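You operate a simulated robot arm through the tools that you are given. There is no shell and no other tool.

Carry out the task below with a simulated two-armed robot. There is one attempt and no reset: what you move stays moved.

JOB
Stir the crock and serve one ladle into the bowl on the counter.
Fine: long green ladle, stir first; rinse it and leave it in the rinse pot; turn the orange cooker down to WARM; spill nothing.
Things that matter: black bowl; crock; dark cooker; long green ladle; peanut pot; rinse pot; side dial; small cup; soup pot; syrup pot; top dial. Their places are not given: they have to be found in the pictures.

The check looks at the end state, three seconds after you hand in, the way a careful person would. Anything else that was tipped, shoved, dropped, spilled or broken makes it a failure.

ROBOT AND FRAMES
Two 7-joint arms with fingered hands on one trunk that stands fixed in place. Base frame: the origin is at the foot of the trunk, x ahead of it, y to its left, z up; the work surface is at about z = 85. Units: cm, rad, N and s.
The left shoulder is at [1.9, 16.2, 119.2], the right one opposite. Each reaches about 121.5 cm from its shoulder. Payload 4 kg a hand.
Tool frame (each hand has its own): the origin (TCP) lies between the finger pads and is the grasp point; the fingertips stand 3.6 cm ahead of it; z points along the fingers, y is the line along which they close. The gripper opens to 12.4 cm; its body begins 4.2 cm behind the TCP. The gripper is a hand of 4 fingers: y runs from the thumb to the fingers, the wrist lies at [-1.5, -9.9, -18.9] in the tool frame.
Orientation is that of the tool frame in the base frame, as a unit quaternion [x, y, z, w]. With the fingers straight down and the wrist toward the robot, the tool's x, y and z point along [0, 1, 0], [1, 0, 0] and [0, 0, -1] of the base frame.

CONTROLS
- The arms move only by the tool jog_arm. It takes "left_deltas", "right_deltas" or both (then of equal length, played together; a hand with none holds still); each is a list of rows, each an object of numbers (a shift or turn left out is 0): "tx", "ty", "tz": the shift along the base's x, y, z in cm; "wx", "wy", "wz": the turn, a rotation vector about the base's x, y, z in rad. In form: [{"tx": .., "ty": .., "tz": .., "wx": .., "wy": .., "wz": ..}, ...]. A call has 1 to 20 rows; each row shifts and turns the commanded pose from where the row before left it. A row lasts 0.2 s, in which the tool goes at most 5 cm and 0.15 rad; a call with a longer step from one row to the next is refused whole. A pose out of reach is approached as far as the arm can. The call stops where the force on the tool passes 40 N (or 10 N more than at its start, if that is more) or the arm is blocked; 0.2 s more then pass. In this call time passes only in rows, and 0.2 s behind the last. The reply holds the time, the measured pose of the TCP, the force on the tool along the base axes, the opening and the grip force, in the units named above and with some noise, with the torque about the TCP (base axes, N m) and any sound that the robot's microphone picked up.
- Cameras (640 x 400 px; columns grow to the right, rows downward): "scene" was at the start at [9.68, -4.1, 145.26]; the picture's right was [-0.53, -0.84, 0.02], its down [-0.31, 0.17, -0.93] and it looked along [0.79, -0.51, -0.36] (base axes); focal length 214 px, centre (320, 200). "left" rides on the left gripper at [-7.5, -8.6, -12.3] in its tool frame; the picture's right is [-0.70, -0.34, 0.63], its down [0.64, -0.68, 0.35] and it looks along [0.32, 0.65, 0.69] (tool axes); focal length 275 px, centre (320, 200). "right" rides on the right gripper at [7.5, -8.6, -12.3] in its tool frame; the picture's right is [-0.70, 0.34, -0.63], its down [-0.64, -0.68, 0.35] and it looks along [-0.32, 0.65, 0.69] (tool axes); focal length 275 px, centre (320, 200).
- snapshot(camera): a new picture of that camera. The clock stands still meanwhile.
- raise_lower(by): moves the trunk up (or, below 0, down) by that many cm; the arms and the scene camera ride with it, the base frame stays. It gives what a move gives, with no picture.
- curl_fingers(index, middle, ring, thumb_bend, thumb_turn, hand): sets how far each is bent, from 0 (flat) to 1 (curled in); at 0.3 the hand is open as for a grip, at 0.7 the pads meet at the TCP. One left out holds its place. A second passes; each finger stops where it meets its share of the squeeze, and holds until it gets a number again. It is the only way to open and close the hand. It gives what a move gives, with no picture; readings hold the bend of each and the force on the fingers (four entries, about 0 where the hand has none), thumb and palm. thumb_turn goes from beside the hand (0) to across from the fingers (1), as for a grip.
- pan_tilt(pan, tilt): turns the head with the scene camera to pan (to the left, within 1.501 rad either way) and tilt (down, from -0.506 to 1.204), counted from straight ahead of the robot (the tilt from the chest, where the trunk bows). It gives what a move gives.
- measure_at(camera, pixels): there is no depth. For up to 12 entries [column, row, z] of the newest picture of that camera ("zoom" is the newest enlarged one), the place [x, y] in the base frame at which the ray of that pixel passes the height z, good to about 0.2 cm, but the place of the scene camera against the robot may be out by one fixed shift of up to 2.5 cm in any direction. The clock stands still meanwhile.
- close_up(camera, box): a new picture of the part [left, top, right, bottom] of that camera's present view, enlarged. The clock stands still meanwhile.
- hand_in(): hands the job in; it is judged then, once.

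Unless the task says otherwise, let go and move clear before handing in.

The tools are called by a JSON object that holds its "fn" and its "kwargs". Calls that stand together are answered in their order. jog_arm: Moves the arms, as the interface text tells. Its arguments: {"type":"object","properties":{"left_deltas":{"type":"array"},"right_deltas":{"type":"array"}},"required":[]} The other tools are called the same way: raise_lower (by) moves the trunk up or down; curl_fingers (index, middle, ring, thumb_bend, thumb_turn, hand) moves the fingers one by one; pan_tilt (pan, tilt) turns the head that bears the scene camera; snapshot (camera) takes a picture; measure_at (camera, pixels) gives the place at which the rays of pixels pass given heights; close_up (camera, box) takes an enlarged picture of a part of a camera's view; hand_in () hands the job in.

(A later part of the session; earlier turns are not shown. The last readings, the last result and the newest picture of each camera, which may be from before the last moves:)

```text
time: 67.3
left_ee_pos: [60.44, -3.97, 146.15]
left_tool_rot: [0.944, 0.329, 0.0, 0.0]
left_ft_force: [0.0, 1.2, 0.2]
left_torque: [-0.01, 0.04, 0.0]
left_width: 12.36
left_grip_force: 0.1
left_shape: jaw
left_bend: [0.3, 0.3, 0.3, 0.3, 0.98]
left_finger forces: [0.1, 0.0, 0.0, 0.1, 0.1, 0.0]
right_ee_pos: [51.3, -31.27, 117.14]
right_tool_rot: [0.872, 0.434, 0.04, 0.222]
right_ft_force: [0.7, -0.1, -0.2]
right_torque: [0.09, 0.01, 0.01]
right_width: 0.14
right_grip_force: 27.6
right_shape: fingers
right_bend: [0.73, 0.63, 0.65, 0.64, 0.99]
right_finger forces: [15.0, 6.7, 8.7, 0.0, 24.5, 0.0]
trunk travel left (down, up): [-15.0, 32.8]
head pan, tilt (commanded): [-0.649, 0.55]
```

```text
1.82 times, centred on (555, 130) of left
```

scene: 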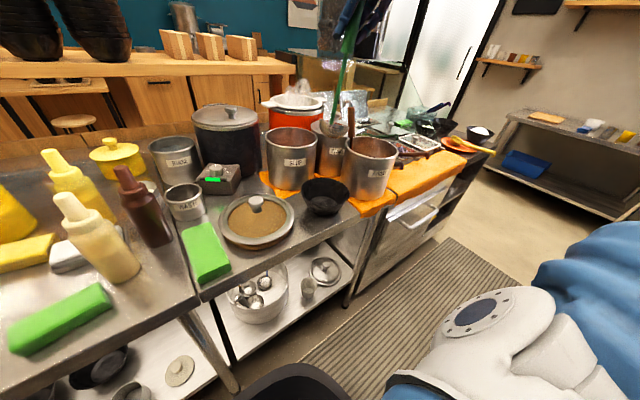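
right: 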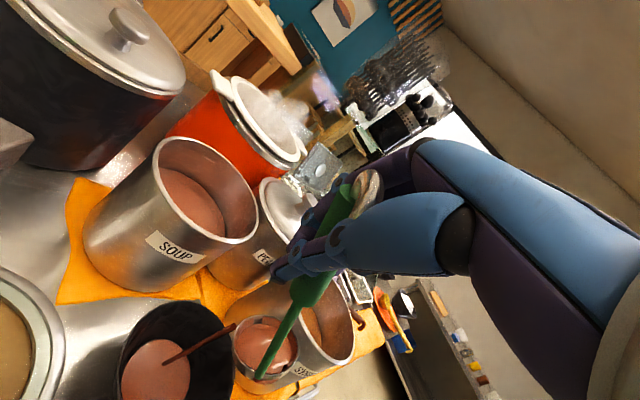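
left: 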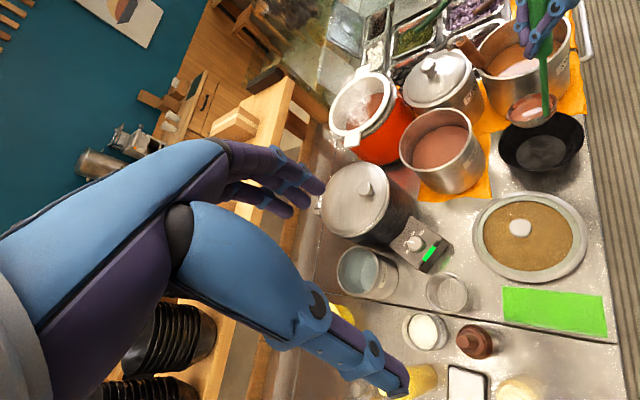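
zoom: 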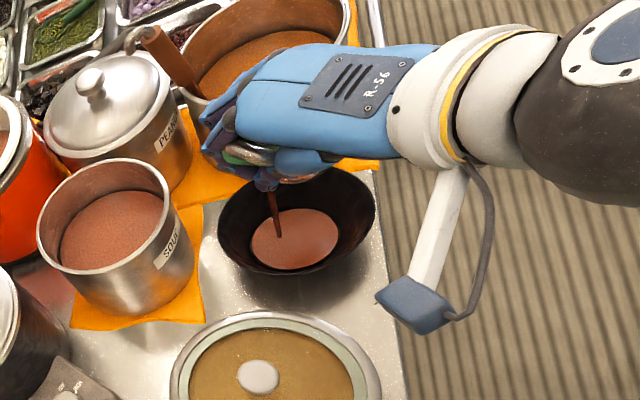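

The stream lands well inside the bowl, which is filling. I'll keep tipping in the same way.

{"fn": "jog_arm", "kwargs": {"right_deltas": [{"tx": 0.3, "ty": 1.1, "tz": -1.0, "wx": -0.0661, "wy": 0.0512, "wz": 0.0338}, {"tx": 0.3, "ty": 1.1, "tz": -1.0, "wx": -0.0661, "wy": 0.0512, "wz": 0.0338}, {"tx": 0.24, "ty": 0.96, "tz": -1.1, "wx": -0.0578, "wy": 0.0604, "wz": 0.0338}]}}

{"fn": "snapshot", "kwargs": {"camera": "right"}}

{"fn": "close_up", "kwargs": {"camera": "left", "box": [470, 20, 640, 240]}}

{"fn": "close_up", "kwargs": {"camera": "scene", "box": [260, 80, 420, 230]}}

```text
time: 68.1
left_ee_pos: [60.43, -3.74, 146.14]
left_tool_rot: [0.944, 0.329, 0.001, 0.0]
left_ft_force: [-0.5, 0.6, -1.3]
left_torque: [-0.01, 0.0, 0.03]
left_width: 12.37
left_grip_force: 0.1
left_shape: jaw
left_bend: [0.3, 0.3, 0.3, 0.3, 0.98]
left_finger forces: [0.1, 0.0, 0.0, 0.0, 0.0, 0.0]
right_ee_pos: [52.2, -28.24, 114.11]
right_tool_rot: [0.824, 0.497, -0.06, 0.264]
right_ft_force: [-0.3, -0.5, 0.1]
right_torque: [0.11, -0.06, 0.02]
right_width: 0.14
right_grip_force: 27.6
right_shape: fingers
right_bend: [0.73, 0.63, 0.65, 0.64, 0.99]
right_finger forces: [15.1, 6.7, 8.8, 0.0, 24.2, 0.1]
trunk travel left (down, up): [-15.0, 32.8]
head pan, tilt (commanded): [-0.649, 0.55]
```

```text
taken
```

right: 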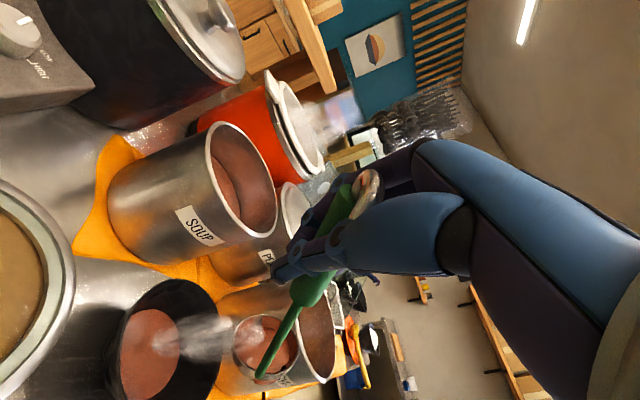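

```text
1.82 times, centred on (555, 130) of left
```

zoom: 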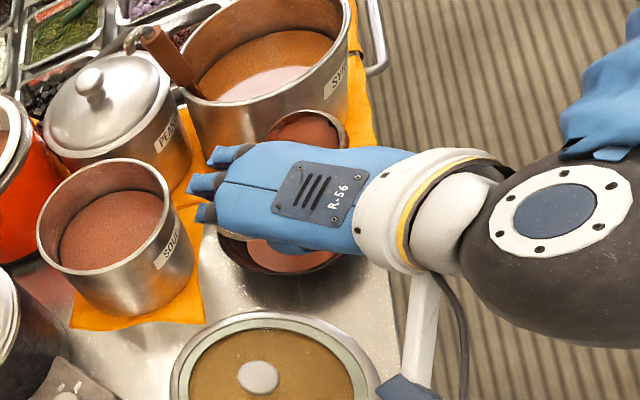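

```text
2.67 times, centred on (340, 155) of scene
```

zoom: 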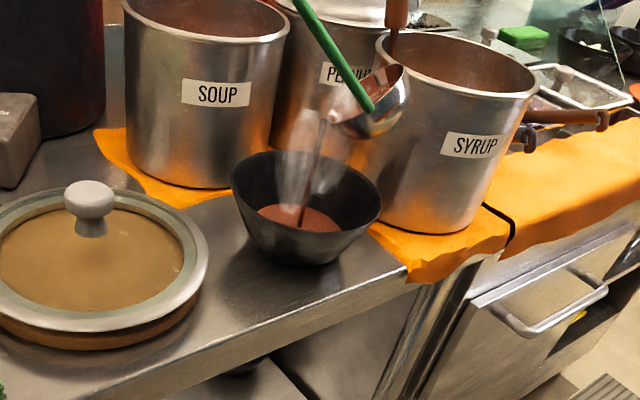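

The scene view shows the stream from the lip at (325,120) falling into the bowl's middle at (302,220). I'll continue tipping to empty the cup.

{"fn": "jog_arm", "kwargs": {"right_deltas": [{"tx": 0.24, "ty": 1.0, "tz": -1.1, "wx": -0.0578, "wy": 0.0604, "wz": 0.0338}, {"tx": 0.24, "ty": 1.0, "tz": -1.1, "wx": -0.0578, "wy": 0.0604, "wz": 0.0338}, {"tx": 0.24, "ty": 1.0, "tz": -1.1, "wx": -0.0578, "wy": 0.0604, "wz": 0.0338}, {"tx": 0.24, "ty": 1.0, "tz": -1.1, "wx": -0.0578, "wy": 0.0604, "wz": 0.0338}]}}

{"fn": "close_up", "kwargs": {"camera": "scene", "box": [260, 80, 420, 230]}}

{"fn": "snapshot", "kwargs": {"camera": "right"}}

{"fn": "snapshot", "kwargs": {"camera": "left"}}

```text
time: 69.1
left_ee_pos: [60.55, -3.98, 146.01]
left_tool_rot: [0.945, 0.328, -0.001, 0.001]
left_ft_force: [0.0, 0.0, -0.8]
left_torque: [0.03, 0.0, 0.05]
left_width: 12.36
left_grip_force: 0.1
left_shape: jaw
left_bend: [0.3, 0.3, 0.3, 0.3, 0.98]
left_finger forces: [0.1, 0.0, 0.1, 0.0, 0.0, 0.1]
right_ee_pos: [53.16, -24.22, 109.69]
right_tool_rot: [0.74, 0.569, -0.198, 0.3]
right_ft_force: [-0.1, 0.3, -0.5]
right_torque: [0.06, 0.0, -0.02]
right_width: 0.1
right_grip_force: 26.8
right_shape: fingers
right_bend: [0.73, 0.63, 0.65, 0.64, 0.99]
right_finger forces: [14.9, 6.8, 8.9, 0.0, 24.0, 0.0]
trunk travel left (down, up): [-15.0, 32.8]
head pan, tilt (commanded): [-0.649, 0.55]
```

```text
2.67 times, centred on (340, 155) of scene
```

zoom: 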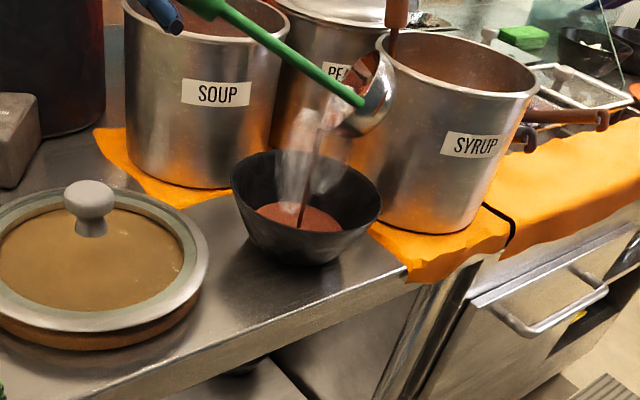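

```text
taken
```

right: 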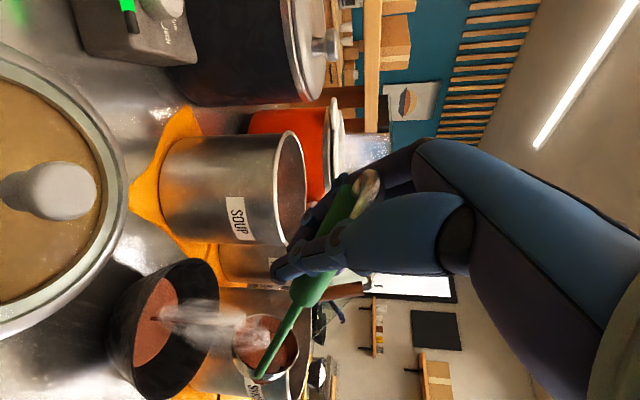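

```text
taken
```

left: 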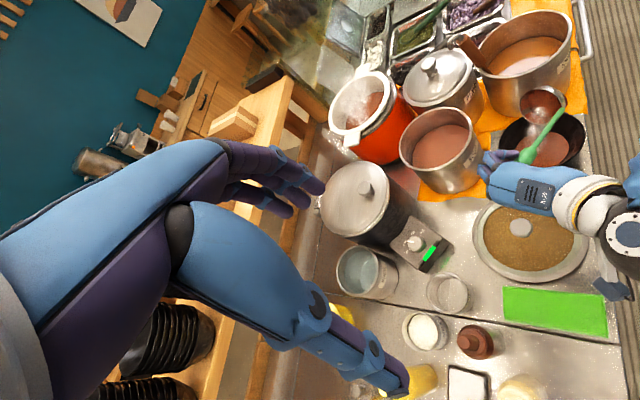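

The cup is about 68° over and still draining into the bowl. I'll tip a little further and hold there to let it empty.

{"fn": "jog_arm", "kwargs": {"right_deltas": [{"tx": -0.5, "ty": 0.6, "tz": -0.9, "wx": -0.0534, "wy": 0.0643, "wz": 0.0629}, {"tx": -0.5, "ty": 0.6, "tz": -0.9, "wx": -0.0534, "wy": 0.0643, "wz": 0.0629}, {"tx": -0.5, "ty": 0.6, "tz": -0.9, "wx": -0.0534, "wy": 0.0643, "wz": 0.0629}, {}, {}, {}, {}, {}]}}

{"fn": "close_up", "kwargs": {"camera": "scene", "box": [260, 80, 420, 230]}}

{"fn": "snapshot", "kwargs": {"camera": "right"}}

{"fn": "close_up", "kwargs": {"camera": "left", "box": [470, 20, 640, 240]}}

```text
time: 70.9
left_ee_pos: [60.27, -3.89, 146.2]
left_tool_rot: [0.944, 0.329, 0.0, 0.0]
left_ft_force: [0.2, 0.6, 0.4]
left_torque: [0.0, 0.01, 0.01]
left_width: 12.37
left_grip_force: 0.0
left_shape: jaw
left_bend: [0.3, 0.3, 0.3, 0.3, 0.98]
left_finger forces: [0.0, 0.1, 0.0, 0.0, 0.0, 0.1]
right_ee_pos: [51.58, -22.25, 107.04]
right_tool_rot: [0.635, 0.644, -0.283, 0.319]
right_ft_force: [0.4, -0.6, -0.6]
right_torque: [0.1, -0.02, 0.0]
right_width: 0.1
right_grip_force: 26.8
right_shape: fingers
right_bend: [0.73, 0.63, 0.65, 0.64, 0.99]
right_finger forces: [14.8, 6.8, 8.9, 0.0, 24.0, 0.0]
trunk travel left (down, up): [-15.0, 32.8]
head pan, tilt (commanded): [-0.649, 0.55]
```

```text
2.67 times, centred on (340, 155) of scene
```

zoom: 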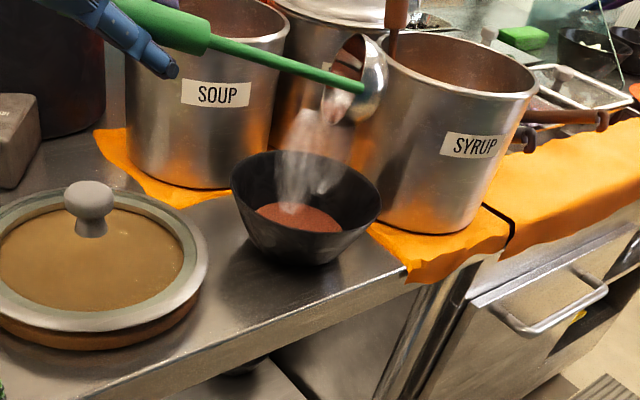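

```text
taken
```

right: 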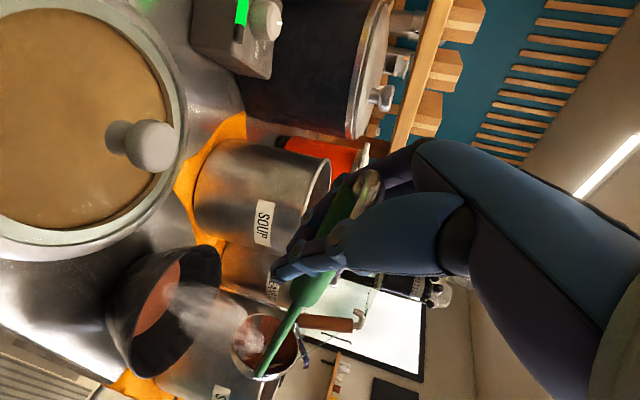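

```text
1.82 times, centred on (555, 130) of left
```

zoom: 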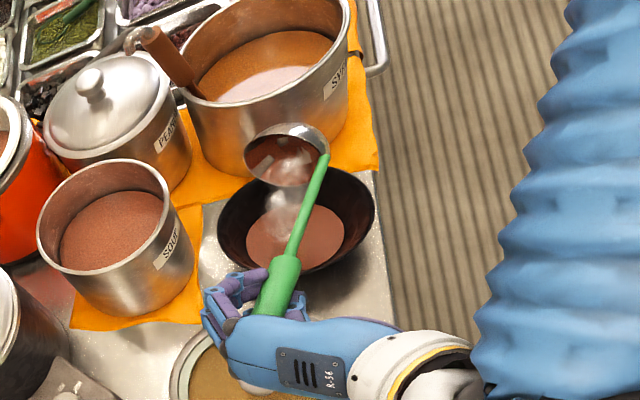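

The stream has stopped and the bowl holds the portion. I'll tip a bit past 90° and hold briefly, so nothing remains in the cup before I swing away.

{"fn": "jog_arm", "kwargs": {"right_deltas": [{"tx": -0.5, "ty": 0.3, "tz": -0.7, "wx": -0.0534, "wy": 0.0643, "wz": 0.0629}, {"tx": -0.5, "ty": 0.3, "tz": -0.7, "wx": -0.0534, "wy": 0.0643, "wz": 0.0629}, {"tx": -0.5, "ty": 0.2, "tz": -0.6, "wx": -0.0534, "wy": 0.0643, "wz": 0.0629}, {}, {}, {}, {}, {}, {}, {}, {}]}}

{"fn": "close_up", "kwargs": {"camera": "scene", "box": [260, 80, 420, 230]}}

{"fn": "snapshot", "kwargs": {"camera": "right"}}

{"fn": "close_up", "kwargs": {"camera": "left", "box": [490, 50, 620, 220]}}

```text
time: 73.3
left_ee_pos: [60.3, -3.91, 146.27]
left_tool_rot: [0.944, 0.329, 0.0, 0.0]
left_ft_force: [-0.2, -0.1, -0.3]
left_torque: [0.01, -0.02, 0.01]
left_width: 12.36
left_grip_force: 0.0
left_shape: jaw
left_bend: [0.3, 0.3, 0.3, 0.3, 0.98]
left_finger forces: [0.0, 0.0, 0.0, 0.0, 0.0, 0.1]
right_ee_pos: [50.08, -21.65, 105.08]
right_tool_rot: [0.513, 0.704, -0.362, 0.33]
right_ft_force: [-0.1, 0.5, 0.0]
right_torque: [0.09, -0.01, -0.01]
right_width: 0.13
right_grip_force: 27.3
right_shape: fingers
right_bend: [0.73, 0.63, 0.65, 0.64, 0.99]
right_finger forces: [14.6, 6.9, 9.0, 0.1, 23.9, 0.0]
trunk travel left (down, up): [-15.0, 32.8]
head pan, tilt (commanded): [-0.649, 0.55]
```

```text
2.67 times, centred on (340, 155) of scene
```

zoom: 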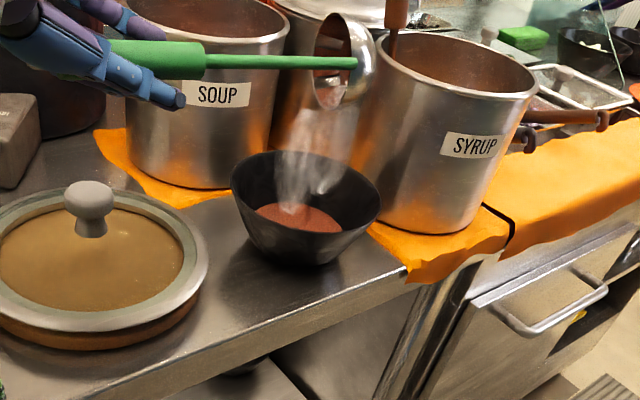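

```text
taken
```

right: 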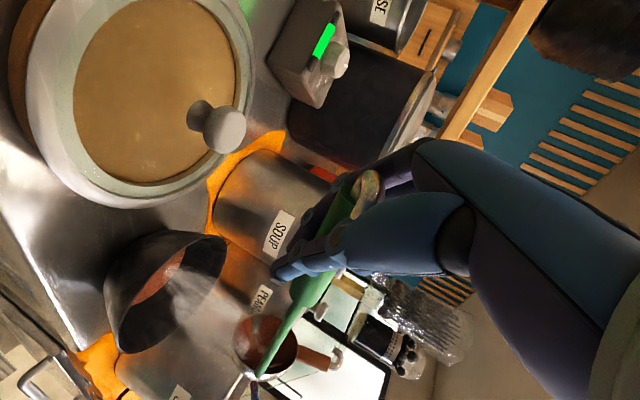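

```text
2.35 times, centred on (555, 135) of left
```

zoom: 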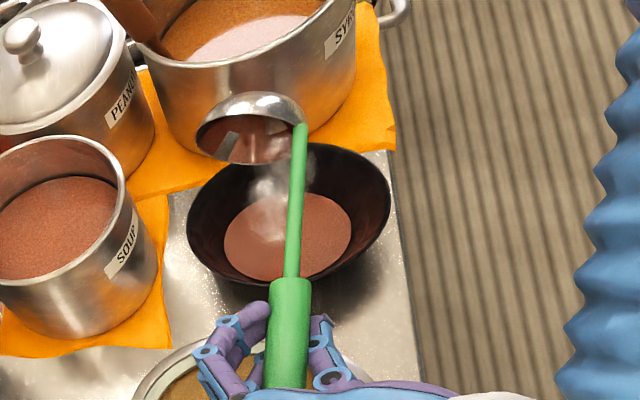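

The ladle is past horizontal and its cup is empty apart from a film. I'll wait a moment, then retrace the roll back to upright over the bowl.

{"fn": "jog_arm", "kwargs": {"right_deltas": [{}, {}, {}, {}, {}, {}, {"tx": 0.5, "ty": -0.27, "tz": 0.67, "wx": 0.0534, "wy": -0.0643, "wz": -0.0629}, {"tx": 0.5, "ty": -0.27, "tz": 0.67, "wx": 0.0534, "wy": -0.0643, "wz": -0.0629}, {"tx": 0.5, "ty": -0.27, "tz": 0.67, "wx": 0.0534, "wy": -0.0643, "wz": -0.0629}, {"tx": 0.5, "ty": -0.6, "tz": 0.9, "wx": 0.0534, "wy": -0.0643, "wz": -0.0629}, {"tx": 0.5, "ty": -0.6, "tz": 0.9, "wx": 0.0534, "wy": -0.0643, "wz": -0.0629}, {"tx": 0.5, "ty": -0.6, "tz": 0.9, "wx": 0.0534, "wy": -0.0643, "wz": -0.0629}, {"tx": -0.24, "ty": -1.0, "tz": 1.1, "wx": 0.0578, "wy": -0.0604, "wz": -0.0338}, {"tx": -0.24, "ty": -1.0, "tz": 1.1, "wx": 0.0578, "wy": -0.0604, "wz": -0.0338}, {"tx": -0.24, "ty": -1.0, "tz": 1.1, "wx": 0.0578, "wy": -0.0604, "wz": -0.0338}, {"tx": -0.24, "ty": -1.0, "tz": 1.1, "wx": 0.0578, "wy": -0.0604, "wz": -0.0338}]}}

{"fn": "close_up", "kwargs": {"camera": "scene", "box": [260, 80, 420, 230]}}

{"fn": "snapshot", "kwargs": {"camera": "right"}}

```text
time: 76.7
left_ee_pos: [60.28, -3.84, 146.28]
left_tool_rot: [0.944, 0.329, 0.001, -0.001]
left_ft_force: [0.6, 0.1, 0.1]
left_torque: [0.02, 0.0, 0.01]
left_width: 12.39
left_grip_force: 0.0
left_shape: jaw
left_bend: [0.3, 0.3, 0.3, 0.3, 0.98]
left_finger forces: [0.1, 0.0, 0.0, 0.0, 0.0, 0.0]
right_ee_pos: [52.07, -28.27, 114.23]
right_tool_rot: [0.825, 0.496, -0.06, 0.266]
right_ft_force: [-0.2, -0.8, -0.4]
right_torque: [0.08, -0.05, 0.04]
right_width: 0.11
right_grip_force: 27.2
right_shape: fingers
right_bend: [0.73, 0.63, 0.65, 0.64, 0.99]
right_finger forces: [14.7, 6.6, 8.9, 0.1, 23.7, 0.0]
trunk travel left (down, up): [-15.0, 32.8]
head pan, tilt (commanded): [-0.649, 0.55]
```

```text
2.67 times, centred on (340, 155) of scene
```

zoom: 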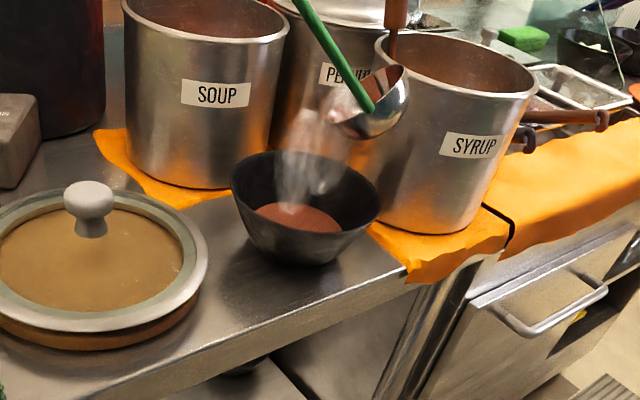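

```text
taken
```

right: 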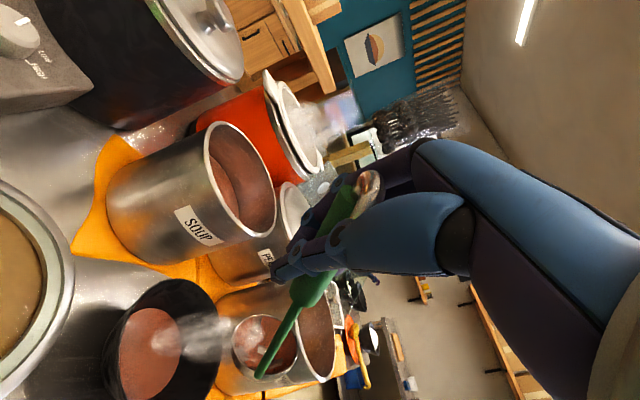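

The counter around the bowl is clean, and I'm retracing smoothly. I'll bring the ladle the rest of the way upright.

{"fn": "jog_arm", "kwargs": {"right_deltas": [{"tx": -0.24, "ty": -0.96, "tz": 1.1, "wx": 0.0578, "wy": -0.0604, "wz": -0.0338}, {"tx": -0.3, "ty": -1.1, "tz": 1.0, "wx": 0.0661, "wy": -0.0512, "wz": -0.0338}, {"tx": -0.3, "ty": -1.1, "tz": 1.0, "wx": 0.0661, "wy": -0.0512, "wz": -0.0338}, {"tx": -0.2, "ty": -1.1, "tz": 1.0, "wx": 0.0661, "wy": -0.0512, "wz": -0.0338}, {"tx": -0.2, "ty": -1.1, "tz": 1.0, "wx": 0.0661, "wy": -0.0512, "wz": -0.0338}, {"tx": -0.2, "ty": -1.1, "tz": 1.0, "wx": 0.0661, "wy": -0.0512, "wz": -0.0338}, {"tx": -0.43, "ty": -0.85, "tz": 0.64, "wx": 0.0729, "wy": -0.0409, "wz": -0.0338}, {"tx": -0.43, "ty": -0.85, "tz": 0.64, "wx": 0.0729, "wy": -0.0409, "wz": -0.0338}, {"tx": -0.43, "ty": -0.85, "tz": 0.64, "wx": 0.0729, "wy": -0.0409, "wz": -0.0338}, {"tx": -0.43, "ty": -0.85, "tz": 0.64, "wx": 0.0729, "wy": -0.0409, "wz": -0.0338}, {"tx": -0.43, "ty": -0.85, "tz": 0.64, "wx": 0.0729, "wy": -0.0409, "wz": -0.0338}, {}, {}, {}, {}, {}, {}]}}

{"fn": "snapshot", "kwargs": {"camera": "scene"}}

{"fn": "snapshot", "kwargs": {"camera": "left"}}

{"fn": "snapshot", "kwargs": {"camera": "right"}}

```text
time: 80.3
left_ee_pos: [60.38, -3.97, 146.29]
left_tool_rot: [0.945, 0.328, 0.0, 0.0]
left_ft_force: [0.4, 0.3, 0.1]
left_torque: [0.0, 0.03, 0.0]
left_width: 12.34
left_grip_force: 0.1
left_shape: jaw
left_bend: [0.3, 0.3, 0.3, 0.3, 0.98]
left_finger forces: [0.1, 0.0, 0.0, 0.0, 0.0, 0.0]
right_ee_pos: [48.59, -38.9, 123.47]
right_tool_rot: [0.93, 0.236, 0.277, 0.049]
right_ft_force: [-0.8, 0.1, -0.4]
right_torque: [0.04, 0.0, 0.02]
right_width: 0.1
right_grip_force: 27.1
right_shape: fingers
right_bend: [0.73, 0.63, 0.65, 0.64, 0.99]
right_finger forces: [14.3, 6.4, 9.5, 0.0, 23.6, 0.1]
trunk travel left (down, up): [-15.0, 32.8]
head pan, tilt (commanded): [-0.649, 0.55]
```

```text
taken
```

scene: 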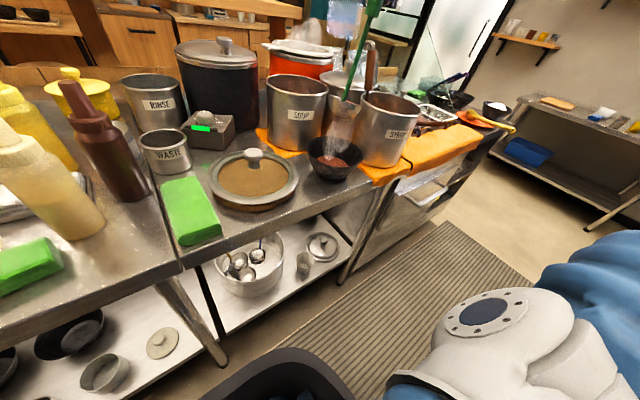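

```text
taken
```

left: 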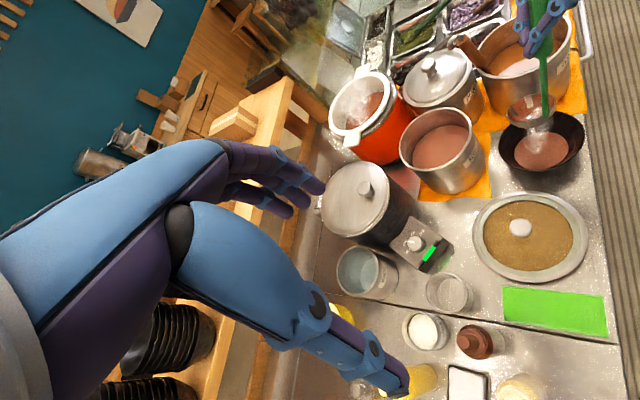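

```text
taken
```

right: 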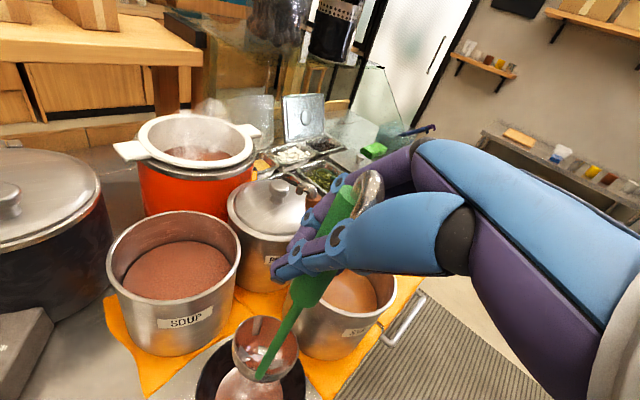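

The bowl is served and the ladle is upright with only a film. Now I'll locate the rinse pot precisely, at about left (366,270) and scene (155,100).

{"fn": "close_up", "kwargs": {"camera": "left", "box": [310, 140, 470, 320]}}

{"fn": "close_up", "kwargs": {"camera": "scene", "box": [90, 20, 290, 180]}}

```text
2.22 times, centred on (390, 230) of left
```

zoom: 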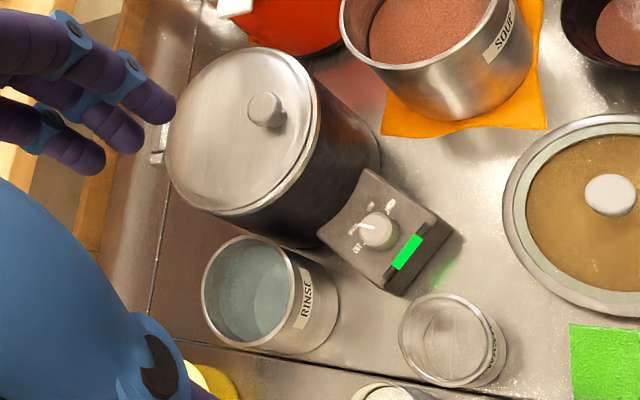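

```text
2.50 times, centred on (190, 100) of scene
```

zoom: 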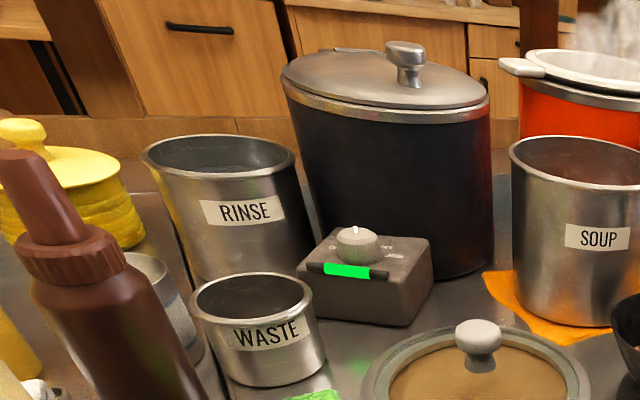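

I'll measure the rinse pot's rim from the left camera at candidate heights and compare with the earlier views.

{"fn": "measure_at", "kwargs": {"camera": "left", "pixels": [[358.5, 271.4, 94], [358.5, 271.4, 97], [358.5, 271.4, 100], [336, 270.5, 97], [381.9, 270.5, 97], [359.4, 245.8, 97], [355.3, 296.7, 97], [371, 182, 105], [371, 182, 110], [417, 243, 92], [380, 290, 85]]}}

{"fn": "measure_at", "kwargs": {"camera": "scene", "pixels": [[150, 82.8, 94], [150, 82.8, 97], [150, 82.8, 100], [119.2, 83, 97], [180.8, 84, 97], [224, 77, 108], [336, 145, 92], [205, 95, 92]]}}

```text
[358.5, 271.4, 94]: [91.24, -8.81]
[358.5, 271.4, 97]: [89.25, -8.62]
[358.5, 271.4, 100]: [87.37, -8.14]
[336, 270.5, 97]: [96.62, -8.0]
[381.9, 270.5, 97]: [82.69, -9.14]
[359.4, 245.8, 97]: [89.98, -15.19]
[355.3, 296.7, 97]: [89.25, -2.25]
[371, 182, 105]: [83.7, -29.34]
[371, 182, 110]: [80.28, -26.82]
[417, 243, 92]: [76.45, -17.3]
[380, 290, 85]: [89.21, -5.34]
```

```text
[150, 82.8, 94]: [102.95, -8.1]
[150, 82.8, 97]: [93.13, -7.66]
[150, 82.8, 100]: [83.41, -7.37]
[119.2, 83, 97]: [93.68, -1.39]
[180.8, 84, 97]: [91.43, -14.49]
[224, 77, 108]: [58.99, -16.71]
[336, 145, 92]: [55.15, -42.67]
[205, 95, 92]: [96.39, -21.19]
```

The rinse rim estimates disagree by a couple of cm, and the left hand will be in the way of the right arm. I'll move the left hand out to the left, where its camera gives another angle on the rinse pot.

{"fn": "jog_arm", "kwargs": {"left_deltas": [{"tx": -1.2, "ty": 3.6}, {"tx": -1.2, "ty": 3.6}, {"tx": -1.2, "ty": 3.6}, {"tx": -1.2, "ty": 3.6}, {"tx": -1.2, "ty": 3.6}, {"tx": -1.2, "ty": 3.6}, {"tx": -1.2, "ty": 3.6}, {"tx": -1.2, "ty": 3.6}]}}

{"fn": "snapshot", "kwargs": {"camera": "left"}}

{"fn": "pan_tilt", "kwargs": {"pan": -0.4, "tilt": 0.3}}

{"fn": "snapshot", "kwargs": {"camera": "scene"}}

```text
time: 82.1
left_ee_pos: [50.81, 25.2, 146.24]
left_tool_rot: [0.944, 0.329, 0.001, 0.001]
left_ft_force: [-0.5, -0.1, 0.4]
left_torque: [-0.01, -0.02, 0.02]
left_width: 12.39
left_grip_force: 0.1
left_shape: jaw
left_bend: [0.3, 0.3, 0.3, 0.3, 0.98]
left_finger forces: [0.0, 0.0, 0.0, 0.1, 0.0, 0.0]
right_ee_pos: [48.49, -38.8, 123.62]
right_tool_rot: [0.929, 0.236, 0.279, 0.05]
right_ft_force: [-0.3, -0.1, -0.2]
right_torque: [0.0, 0.02, -0.01]
right_width: 0.09
right_grip_force: 26.9
right_shape: fingers
right_bend: [0.73, 0.63, 0.65, 0.64, 0.99]
right_finger forces: [14.3, 6.5, 9.5, 0.0, 23.6, 0.0]
trunk travel left (down, up): [-15.0, 32.8]
head pan, tilt (commanded): [-0.649, 0.55]
```

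```text
taken
```

left: 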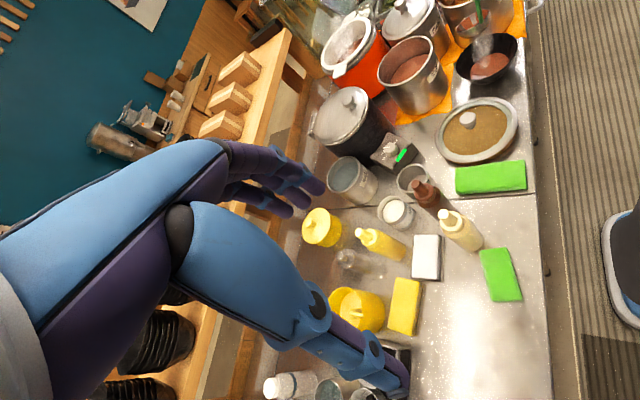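

```text
time: 82.8
left_ee_pos: [50.99, 24.96, 146.24]
left_tool_rot: [0.944, 0.329, 0.0, 0.0]
left_ft_force: [1.0, 0.8, -0.3]
left_torque: [0.0, 0.03, -0.03]
left_width: 12.36
left_grip_force: 0.1
left_shape: jaw
left_bend: [0.3, 0.3, 0.3, 0.3, 0.98]
left_finger forces: [0.1, 0.0, 0.0, 0.0, 0.0, 0.0]
right_ee_pos: [48.59, -39.03, 123.55]
right_tool_rot: [0.93, 0.237, 0.278, 0.049]
right_ft_force: [0.2, 1.0, -0.2]
right_torque: [-0.01, -0.01, -0.02]
right_width: 0.1
right_grip_force: 27.0
right_shape: fingers
right_bend: [0.73, 0.63, 0.65, 0.64, 0.99]
right_finger forces: [14.4, 6.4, 9.4, 0.0, 23.6, 0.0]
trunk travel left (down, up): [-15.0, 32.8]
head pan, tilt (commanded): [-0.4, 0.3]
```

```text
taken
```

scene: 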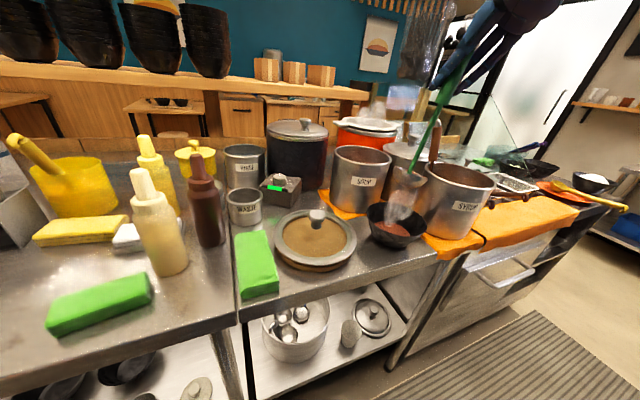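

{"fn": "close_up", "kwargs": {"camera": "left", "box": [290, 70, 450, 240]}}

{"fn": "close_up", "kwargs": {"camera": "scene", "box": [180, 90, 360, 240]}}

```text
2.35 times, centred on (370, 155) of left
```

zoom: 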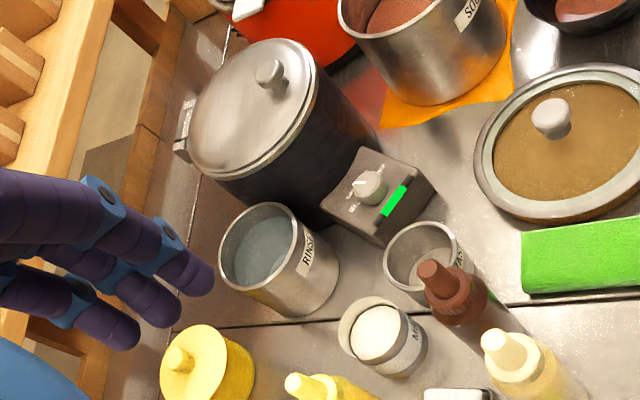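

```text
2.67 times, centred on (270, 165) of scene
```

zoom: 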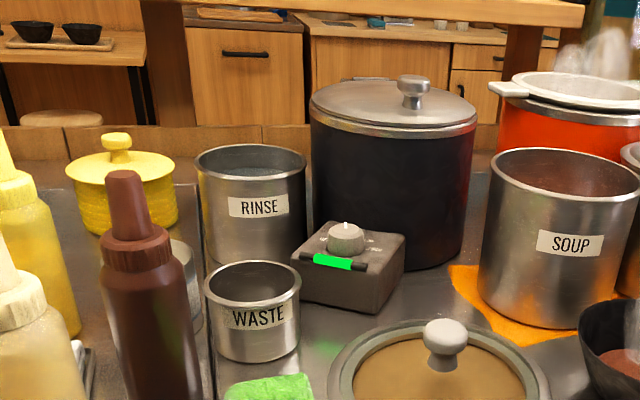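

The left camera now shows the rinse rim centred at about (344.5,174.6), with water visible inside. I'll measure it and combine it with the previous view.

{"fn": "measure_at", "kwargs": {"camera": "left", "pixels": [[344.5, 174.6, 92], [344.5, 174.6, 95], [344.5, 174.6, 98], [326.6, 181.4, 96], [362.3, 168.6, 96], [345.3, 155.9, 96], [340.2, 193.3, 96], [348, 101.5, 106], [348, 101.5, 111]]}}

{"fn": "measure_at", "kwargs": {"camera": "scene", "pixels": [[244, 149.8, 94], [244, 149.8, 96], [244, 149.8, 98], [223, 150, 96], [265, 150, 96], [247, 188, 85], [316.5, 213, 92], [304, 121, 108]]}}

```text
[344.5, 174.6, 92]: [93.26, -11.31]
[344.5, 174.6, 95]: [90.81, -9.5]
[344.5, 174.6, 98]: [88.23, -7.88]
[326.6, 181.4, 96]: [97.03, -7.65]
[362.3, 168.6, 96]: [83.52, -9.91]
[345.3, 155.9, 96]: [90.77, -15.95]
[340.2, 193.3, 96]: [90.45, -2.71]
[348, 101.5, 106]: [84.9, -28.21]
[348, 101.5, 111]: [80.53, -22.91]
```

```text
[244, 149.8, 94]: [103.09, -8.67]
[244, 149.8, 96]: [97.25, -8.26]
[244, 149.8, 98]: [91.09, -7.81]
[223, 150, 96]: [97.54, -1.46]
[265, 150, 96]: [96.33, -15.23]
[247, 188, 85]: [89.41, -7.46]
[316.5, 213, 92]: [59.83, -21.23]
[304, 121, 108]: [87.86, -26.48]
```

The rinse pot's rim is centred near (90.2,-9.2), radius about 6.7, at z≈95.5, with the dark cooker's lid knob near z 106. I'll raise the ladle well clear, then carry it over to the rinse pot, turning the hand back left.

{"fn": "jog_arm", "kwargs": {"right_deltas": [{"tz": 0.8}, {"tz": 1.4}, {"tz": 1.8}, {"tz": 1.8}, {"tz": 1.8}, {"tz": 1.8}, {"tz": 1.6}, {"tz": 1.0}]}}

{"fn": "jog_arm", "kwargs": {"right_deltas": [{"tx": 0.8, "ty": 0.62, "wz": 0.02}, {"tx": 1.6, "ty": 1.24, "wz": 0.03}, {"tx": 2.2, "ty": 1.7, "wz": 0.035}, {"tx": 2.2, "ty": 1.7, "wz": 0.035}, {"tx": 2.2, "ty": 1.7, "wz": 0.035}, {"tx": 2.2, "ty": 1.7, "wz": 0.035}, {"tx": 2.2, "ty": 1.7, "wz": 0.035}, {"tx": 2.2, "ty": 1.7, "wz": 0.035}, {"tx": 2.2, "ty": 1.7, "wz": 0.035}]}}

{"fn": "snapshot", "kwargs": {"camera": "right"}}

{"fn": "snapshot", "kwargs": {"camera": "left"}}

{"fn": "snapshot", "kwargs": {"camera": "scene"}}

```text
time: 84.6
left_ee_pos: [50.84, 25.02, 146.29]
left_tool_rot: [0.944, 0.329, 0.001, 0.0]
left_ft_force: [-0.2, -0.2, 0.0]
left_torque: [-0.02, 0.03, -0.03]
left_width: 12.41
left_grip_force: 0.0
left_shape: jaw
left_bend: [0.3, 0.3, 0.3, 0.3, 0.98]
left_finger forces: [0.0, 0.1, 0.0, 0.1, 0.0, 0.1]
right_ee_pos: [48.44, -38.96, 135.5]
right_tool_rot: [0.929, 0.237, 0.278, 0.05]
right_ft_force: [-1.3, 0.3, -0.9]
right_torque: [0.02, 0.02, -0.02]
right_width: 0.07
right_grip_force: 26.3
right_shape: fingers
right_bend: [0.73, 0.63, 0.65, 0.64, 0.99]
right_finger forces: [14.2, 6.3, 9.5, 0.1, 23.4, 0.0]
trunk travel left (down, up): [-15.0, 32.8]
head pan, tilt (commanded): [-0.4, 0.3]
```

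```text
time: 86.6
left_ee_pos: [51.03, 25.08, 146.17]
left_tool_rot: [0.944, 0.33, -0.002, 0.0]
left_ft_force: [-0.8, 0.0, 0.3]
left_torque: [-0.01, 0.02, -0.02]
left_width: 12.38
left_grip_force: 0.1
left_shape: jaw
left_bend: [0.3, 0.3, 0.3, 0.3, 0.98]
left_finger forces: [0.0, 0.0, 0.1, 0.0, 0.1, 0.1]
right_ee_pos: [66.53, -25.08, 135.55]
right_tool_rot: [0.884, 0.372, 0.282, 0.007]
right_ft_force: [0.5, 0.2, -1.1]
right_torque: [0.04, 0.05, 0.0]
right_width: 0.06
right_grip_force: 25.9
right_shape: fingers
right_bend: [0.73, 0.64, 0.65, 0.64, 0.99]
right_finger forces: [14.0, 6.3, 9.5, 0.0, 23.3, 0.0]
trunk travel left (down, up): [-15.0, 32.8]
head pan, tilt (commanded): [-0.4, 0.3]
```

```text
taken
```

right: 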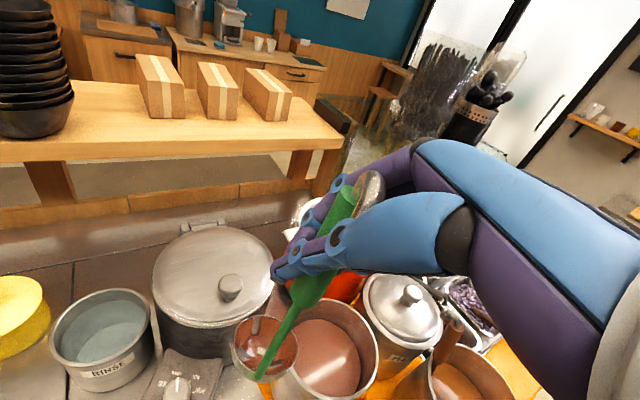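

```text
taken
```

left: 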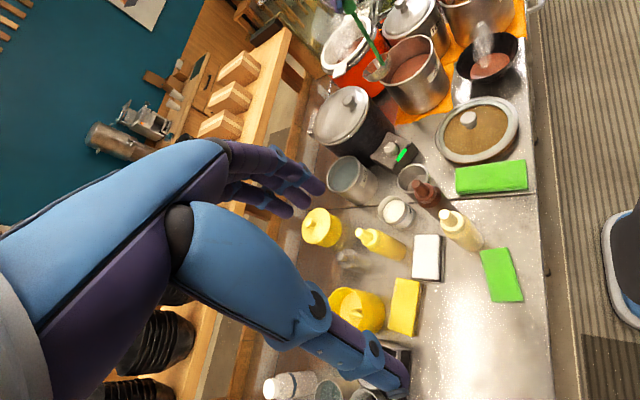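

```text
taken
```

scene: 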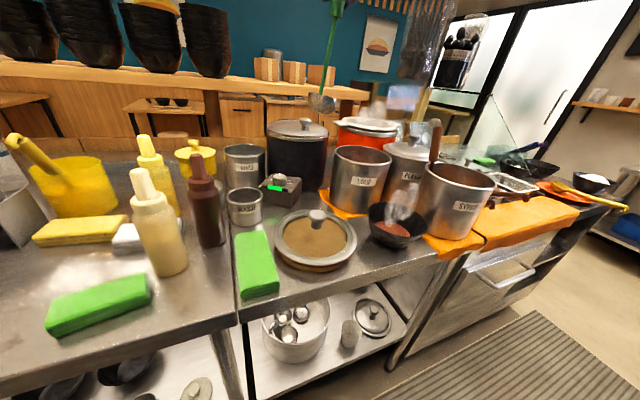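

The right camera now sees the rinse pot at about (100,330). I'll measure its rim from here as a cross-check, then continue.

{"fn": "measure_at", "kwargs": {"camera": "right", "pixels": [[101, 325, 95.5], [49, 332, 95.5], [155, 328, 95.5], [98, 291, 95.5], [104, 369, 95.5], [101, 325, 93], [101, 325, 98], [229, 288, 106]]}}

{"fn": "jog_arm", "kwargs": {"right_deltas": [{"tx": 1.0, "ty": 0.8, "wz": 0.02}, {"tx": 1.8, "ty": 1.4, "wz": 0.03}, {"tx": 2.2, "ty": 1.7, "wz": 0.035}, {"tx": 2.2, "ty": 1.7, "wz": 0.035}, {"tx": 2.2, "ty": 1.7, "wz": 0.035}, {"tx": 2.2, "ty": 1.7, "wz": 0.035}, {"tx": 2.2, "ty": 1.7, "wz": 0.035}, {"tx": 2.0, "ty": 1.6, "wz": 0.03}, {"tx": 1.6, "ty": 1.3, "wz": 0.02}, {"tx": 1.0, "ty": 0.8}]}}

{"fn": "snapshot", "kwargs": {"camera": "right"}}

{"fn": "snapshot", "kwargs": {"camera": "left"}}

{"fn": "snapshot", "kwargs": {"camera": "scene"}}

```text
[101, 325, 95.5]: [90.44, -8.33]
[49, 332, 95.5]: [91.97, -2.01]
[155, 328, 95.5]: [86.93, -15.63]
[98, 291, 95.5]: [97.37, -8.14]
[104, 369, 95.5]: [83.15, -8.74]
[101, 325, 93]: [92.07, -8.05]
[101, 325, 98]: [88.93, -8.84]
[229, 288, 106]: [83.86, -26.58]
```

```text
time: 88.8
left_ee_pos: [50.89, 25.08, 146.31]
left_tool_rot: [0.945, 0.328, 0.0, 0.001]
left_ft_force: [0.8, -0.8, -0.1]
left_torque: [0.01, -0.01, -0.04]
left_width: 12.39
left_grip_force: 0.1
left_shape: jaw
left_bend: [0.3, 0.3, 0.3, 0.3, 0.98]
left_finger forces: [0.0, 0.0, 0.1, 0.0, 0.1, 0.0]
right_ee_pos: [83.71, -13.78, 136.01]
right_tool_rot: [0.826, 0.489, 0.28, -0.031]
right_ft_force: [0.0, 0.1, -0.3]
right_torque: [0.0, 0.03, 0.02]
right_width: 0.05
right_grip_force: 26.0
right_shape: fingers
right_bend: [0.73, 0.64, 0.65, 0.64, 0.99]
right_finger forces: [13.7, 6.5, 9.0, 0.0, 22.8, 0.0]
right hand out of reach, approached as far as the arm can: row 9, 10
trunk travel left (down, up): [-15.0, 32.8]
head pan, tilt (commanded): [-0.4, 0.3]
```

```text
taken
```

right: 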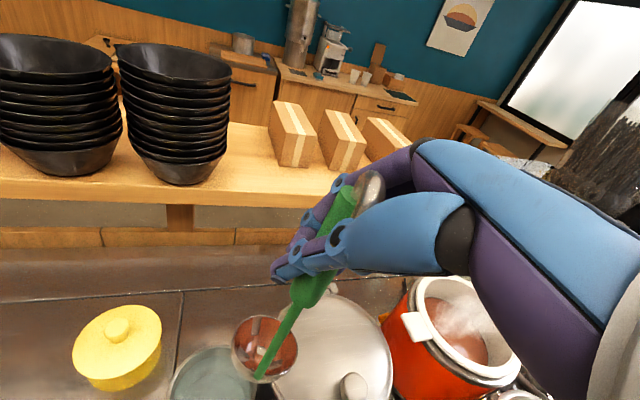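

```text
taken
```

left: 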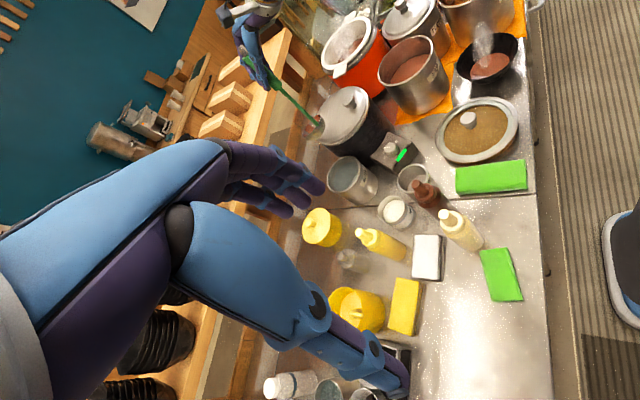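

```text
taken
```

scene: 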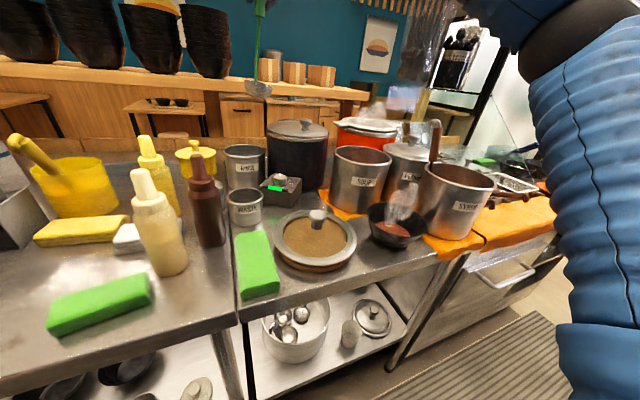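

The arm stopped about 3 cm short, at (83.7,-13.8), again because of the wrist angle. I'll yaw the hand further left while moving over; that should relieve it.

{"fn": "jog_arm", "kwargs": {"right_deltas": [{"wz": 0.08}, {"tx": 0.3, "ty": 0.8, "wz": 0.08}, {"tx": 0.5, "ty": 1.2, "wz": 0.08}, {"tx": 0.7, "ty": 1.2, "wz": 0.08}]}}

{"fn": "snapshot", "kwargs": {"camera": "right"}}

{"fn": "snapshot", "kwargs": {"camera": "left"}}

```text
time: 89.8
left_ee_pos: [51.1, 24.89, 146.15]
left_tool_rot: [0.945, 0.328, -0.001, 0.0]
left_ft_force: [-0.7, -0.2, 0.1]
left_torque: [0.01, 0.01, -0.04]
left_width: 12.39
left_grip_force: 0.2
left_shape: jaw
left_bend: [0.3, 0.3, 0.3, 0.3, 0.98]
left_finger forces: [0.0, 0.1, 0.1, 0.0, 0.0, 0.1]
right_ee_pos: [85.36, -11.36, 135.84]
right_tool_rot: [0.737, 0.614, 0.272, -0.075]
right_ft_force: [-0.1, -0.6, -1.2]
right_torque: [-0.01, -0.02, 0.02]
right_width: 0.02
right_grip_force: 23.2
right_shape: fingers
right_bend: [0.73, 0.64, 0.65, 0.64, 0.99]
right_finger forces: [9.6, 6.2, 8.7, 0.0, 22.3, 0.0]
right hand out of reach, approached as far as the arm can: row 4
trunk travel left (down, up): [-15.0, 32.8]
head pan, tilt (commanded): [-0.4, 0.3]
```

```text
taken
```

right: 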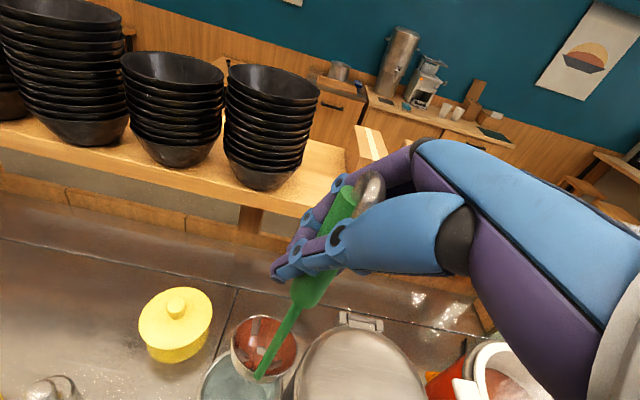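

```text
taken
```

left: 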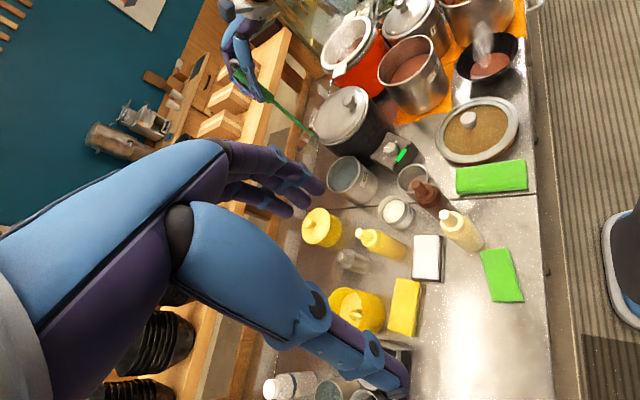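

The cup is nearly over the rinse pot, at about (88.2,-10.2). I'll lower partway, still above the rim, while easing toward the pot's centre.

{"fn": "jog_arm", "kwargs": {"right_deltas": [{"tz": -1.0}, {"tz": -1.5}, {"tz": -1.5, "tx": 0.2, "ty": 0.1}, {"tz": -1.5, "tx": 0.3, "ty": 0.2}, {"tz": -1.2, "tx": 0.3, "ty": 0.2}]}}

{"fn": "snapshot", "kwargs": {"camera": "right"}}

{"fn": "close_up", "kwargs": {"camera": "left", "box": [220, 60, 430, 240]}}

{"fn": "close_up", "kwargs": {"camera": "scene", "box": [180, 40, 360, 200]}}

```text
time: 91.0
left_ee_pos: [50.96, 25.06, 146.39]
left_tool_rot: [0.944, 0.329, 0.0, 0.0]
left_ft_force: [0.4, 0.5, -0.1]
left_torque: [-0.02, -0.01, 0.01]
left_width: 12.37
left_grip_force: 0.2
left_shape: jaw
left_bend: [0.3, 0.3, 0.3, 0.3, 0.98]
left_finger forces: [0.1, 0.0, 0.0, 0.0, 0.1, 0.0]
right_ee_pos: [86.07, -10.8, 129.44]
right_tool_rot: [0.737, 0.614, 0.271, -0.075]
right_ft_force: [-0.2, 0.0, -0.6]
right_torque: [-0.01, 0.0, 0.02]
right_width: 0.03
right_grip_force: 22.9
right_shape: fingers
right_bend: [0.73, 0.64, 0.65, 0.64, 0.99]
right_finger forces: [9.5, 6.2, 8.7, 0.0, 22.1, 0.0]
trunk travel left (down, up): [-15.0, 32.8]
head pan, tilt (commanded): [-0.4, 0.3]
```

```text
taken
```

right: 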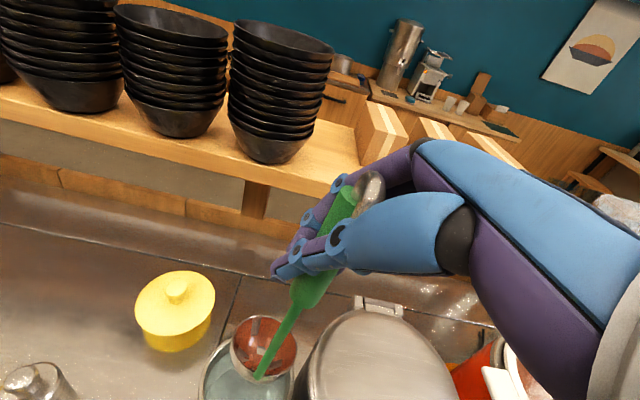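

```text
2.22 times, centred on (325, 150) of left
```

zoom: 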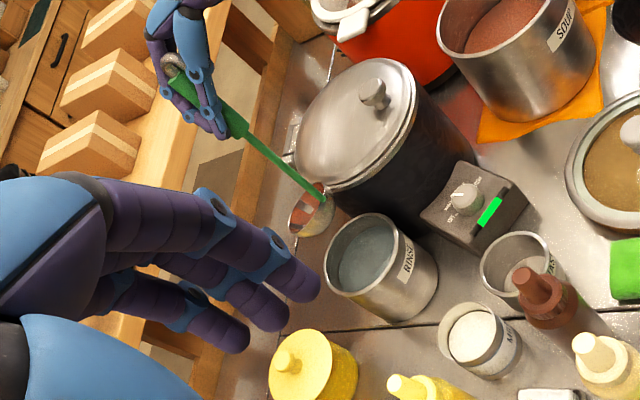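

```text
2.50 times, centred on (270, 120) of scene
```

zoom: 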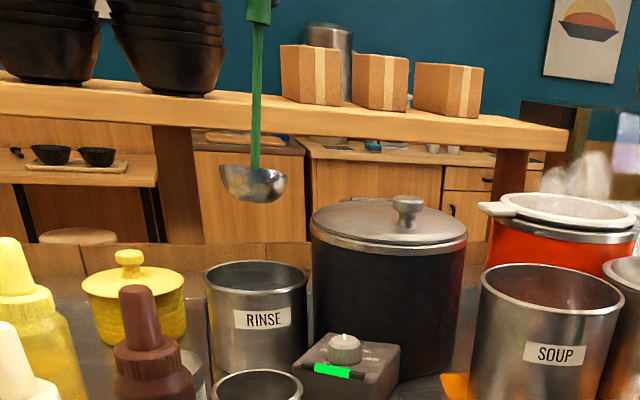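

The ladle hangs above the rinse pot: in the scene zoom the cup is at (252,183) above the pot's mouth at (256,270). I'll measure the cup position with both hand cameras.

{"fn": "measure_at", "kwargs": {"camera": "right", "pixels": [[263, 347, 110], [263, 347, 111.5], [258, 378, 110], [230, 350, 110], [297, 350, 110], [247, 385, 95.5], [203, 380, 95.5], [293, 380, 95.5]]}}

{"fn": "measure_at", "kwargs": {"camera": "left", "pixels": [[319.6, 153.2, 109], [319.6, 153.2, 110.5], [319.6, 153.2, 112], [325.5, 149, 110], [325.5, 149, 112], [282, 108, 124], [282, 108, 128]]}}

```text
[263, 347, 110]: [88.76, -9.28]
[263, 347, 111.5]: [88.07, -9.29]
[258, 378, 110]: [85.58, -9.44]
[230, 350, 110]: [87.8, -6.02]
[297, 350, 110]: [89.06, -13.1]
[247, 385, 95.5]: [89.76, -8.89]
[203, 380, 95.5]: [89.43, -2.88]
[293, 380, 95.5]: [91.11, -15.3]
```

```text
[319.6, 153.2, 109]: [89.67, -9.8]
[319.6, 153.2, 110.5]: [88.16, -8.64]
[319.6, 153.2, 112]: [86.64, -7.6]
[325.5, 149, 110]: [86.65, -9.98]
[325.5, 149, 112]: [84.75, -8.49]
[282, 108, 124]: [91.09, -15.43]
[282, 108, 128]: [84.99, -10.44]
```

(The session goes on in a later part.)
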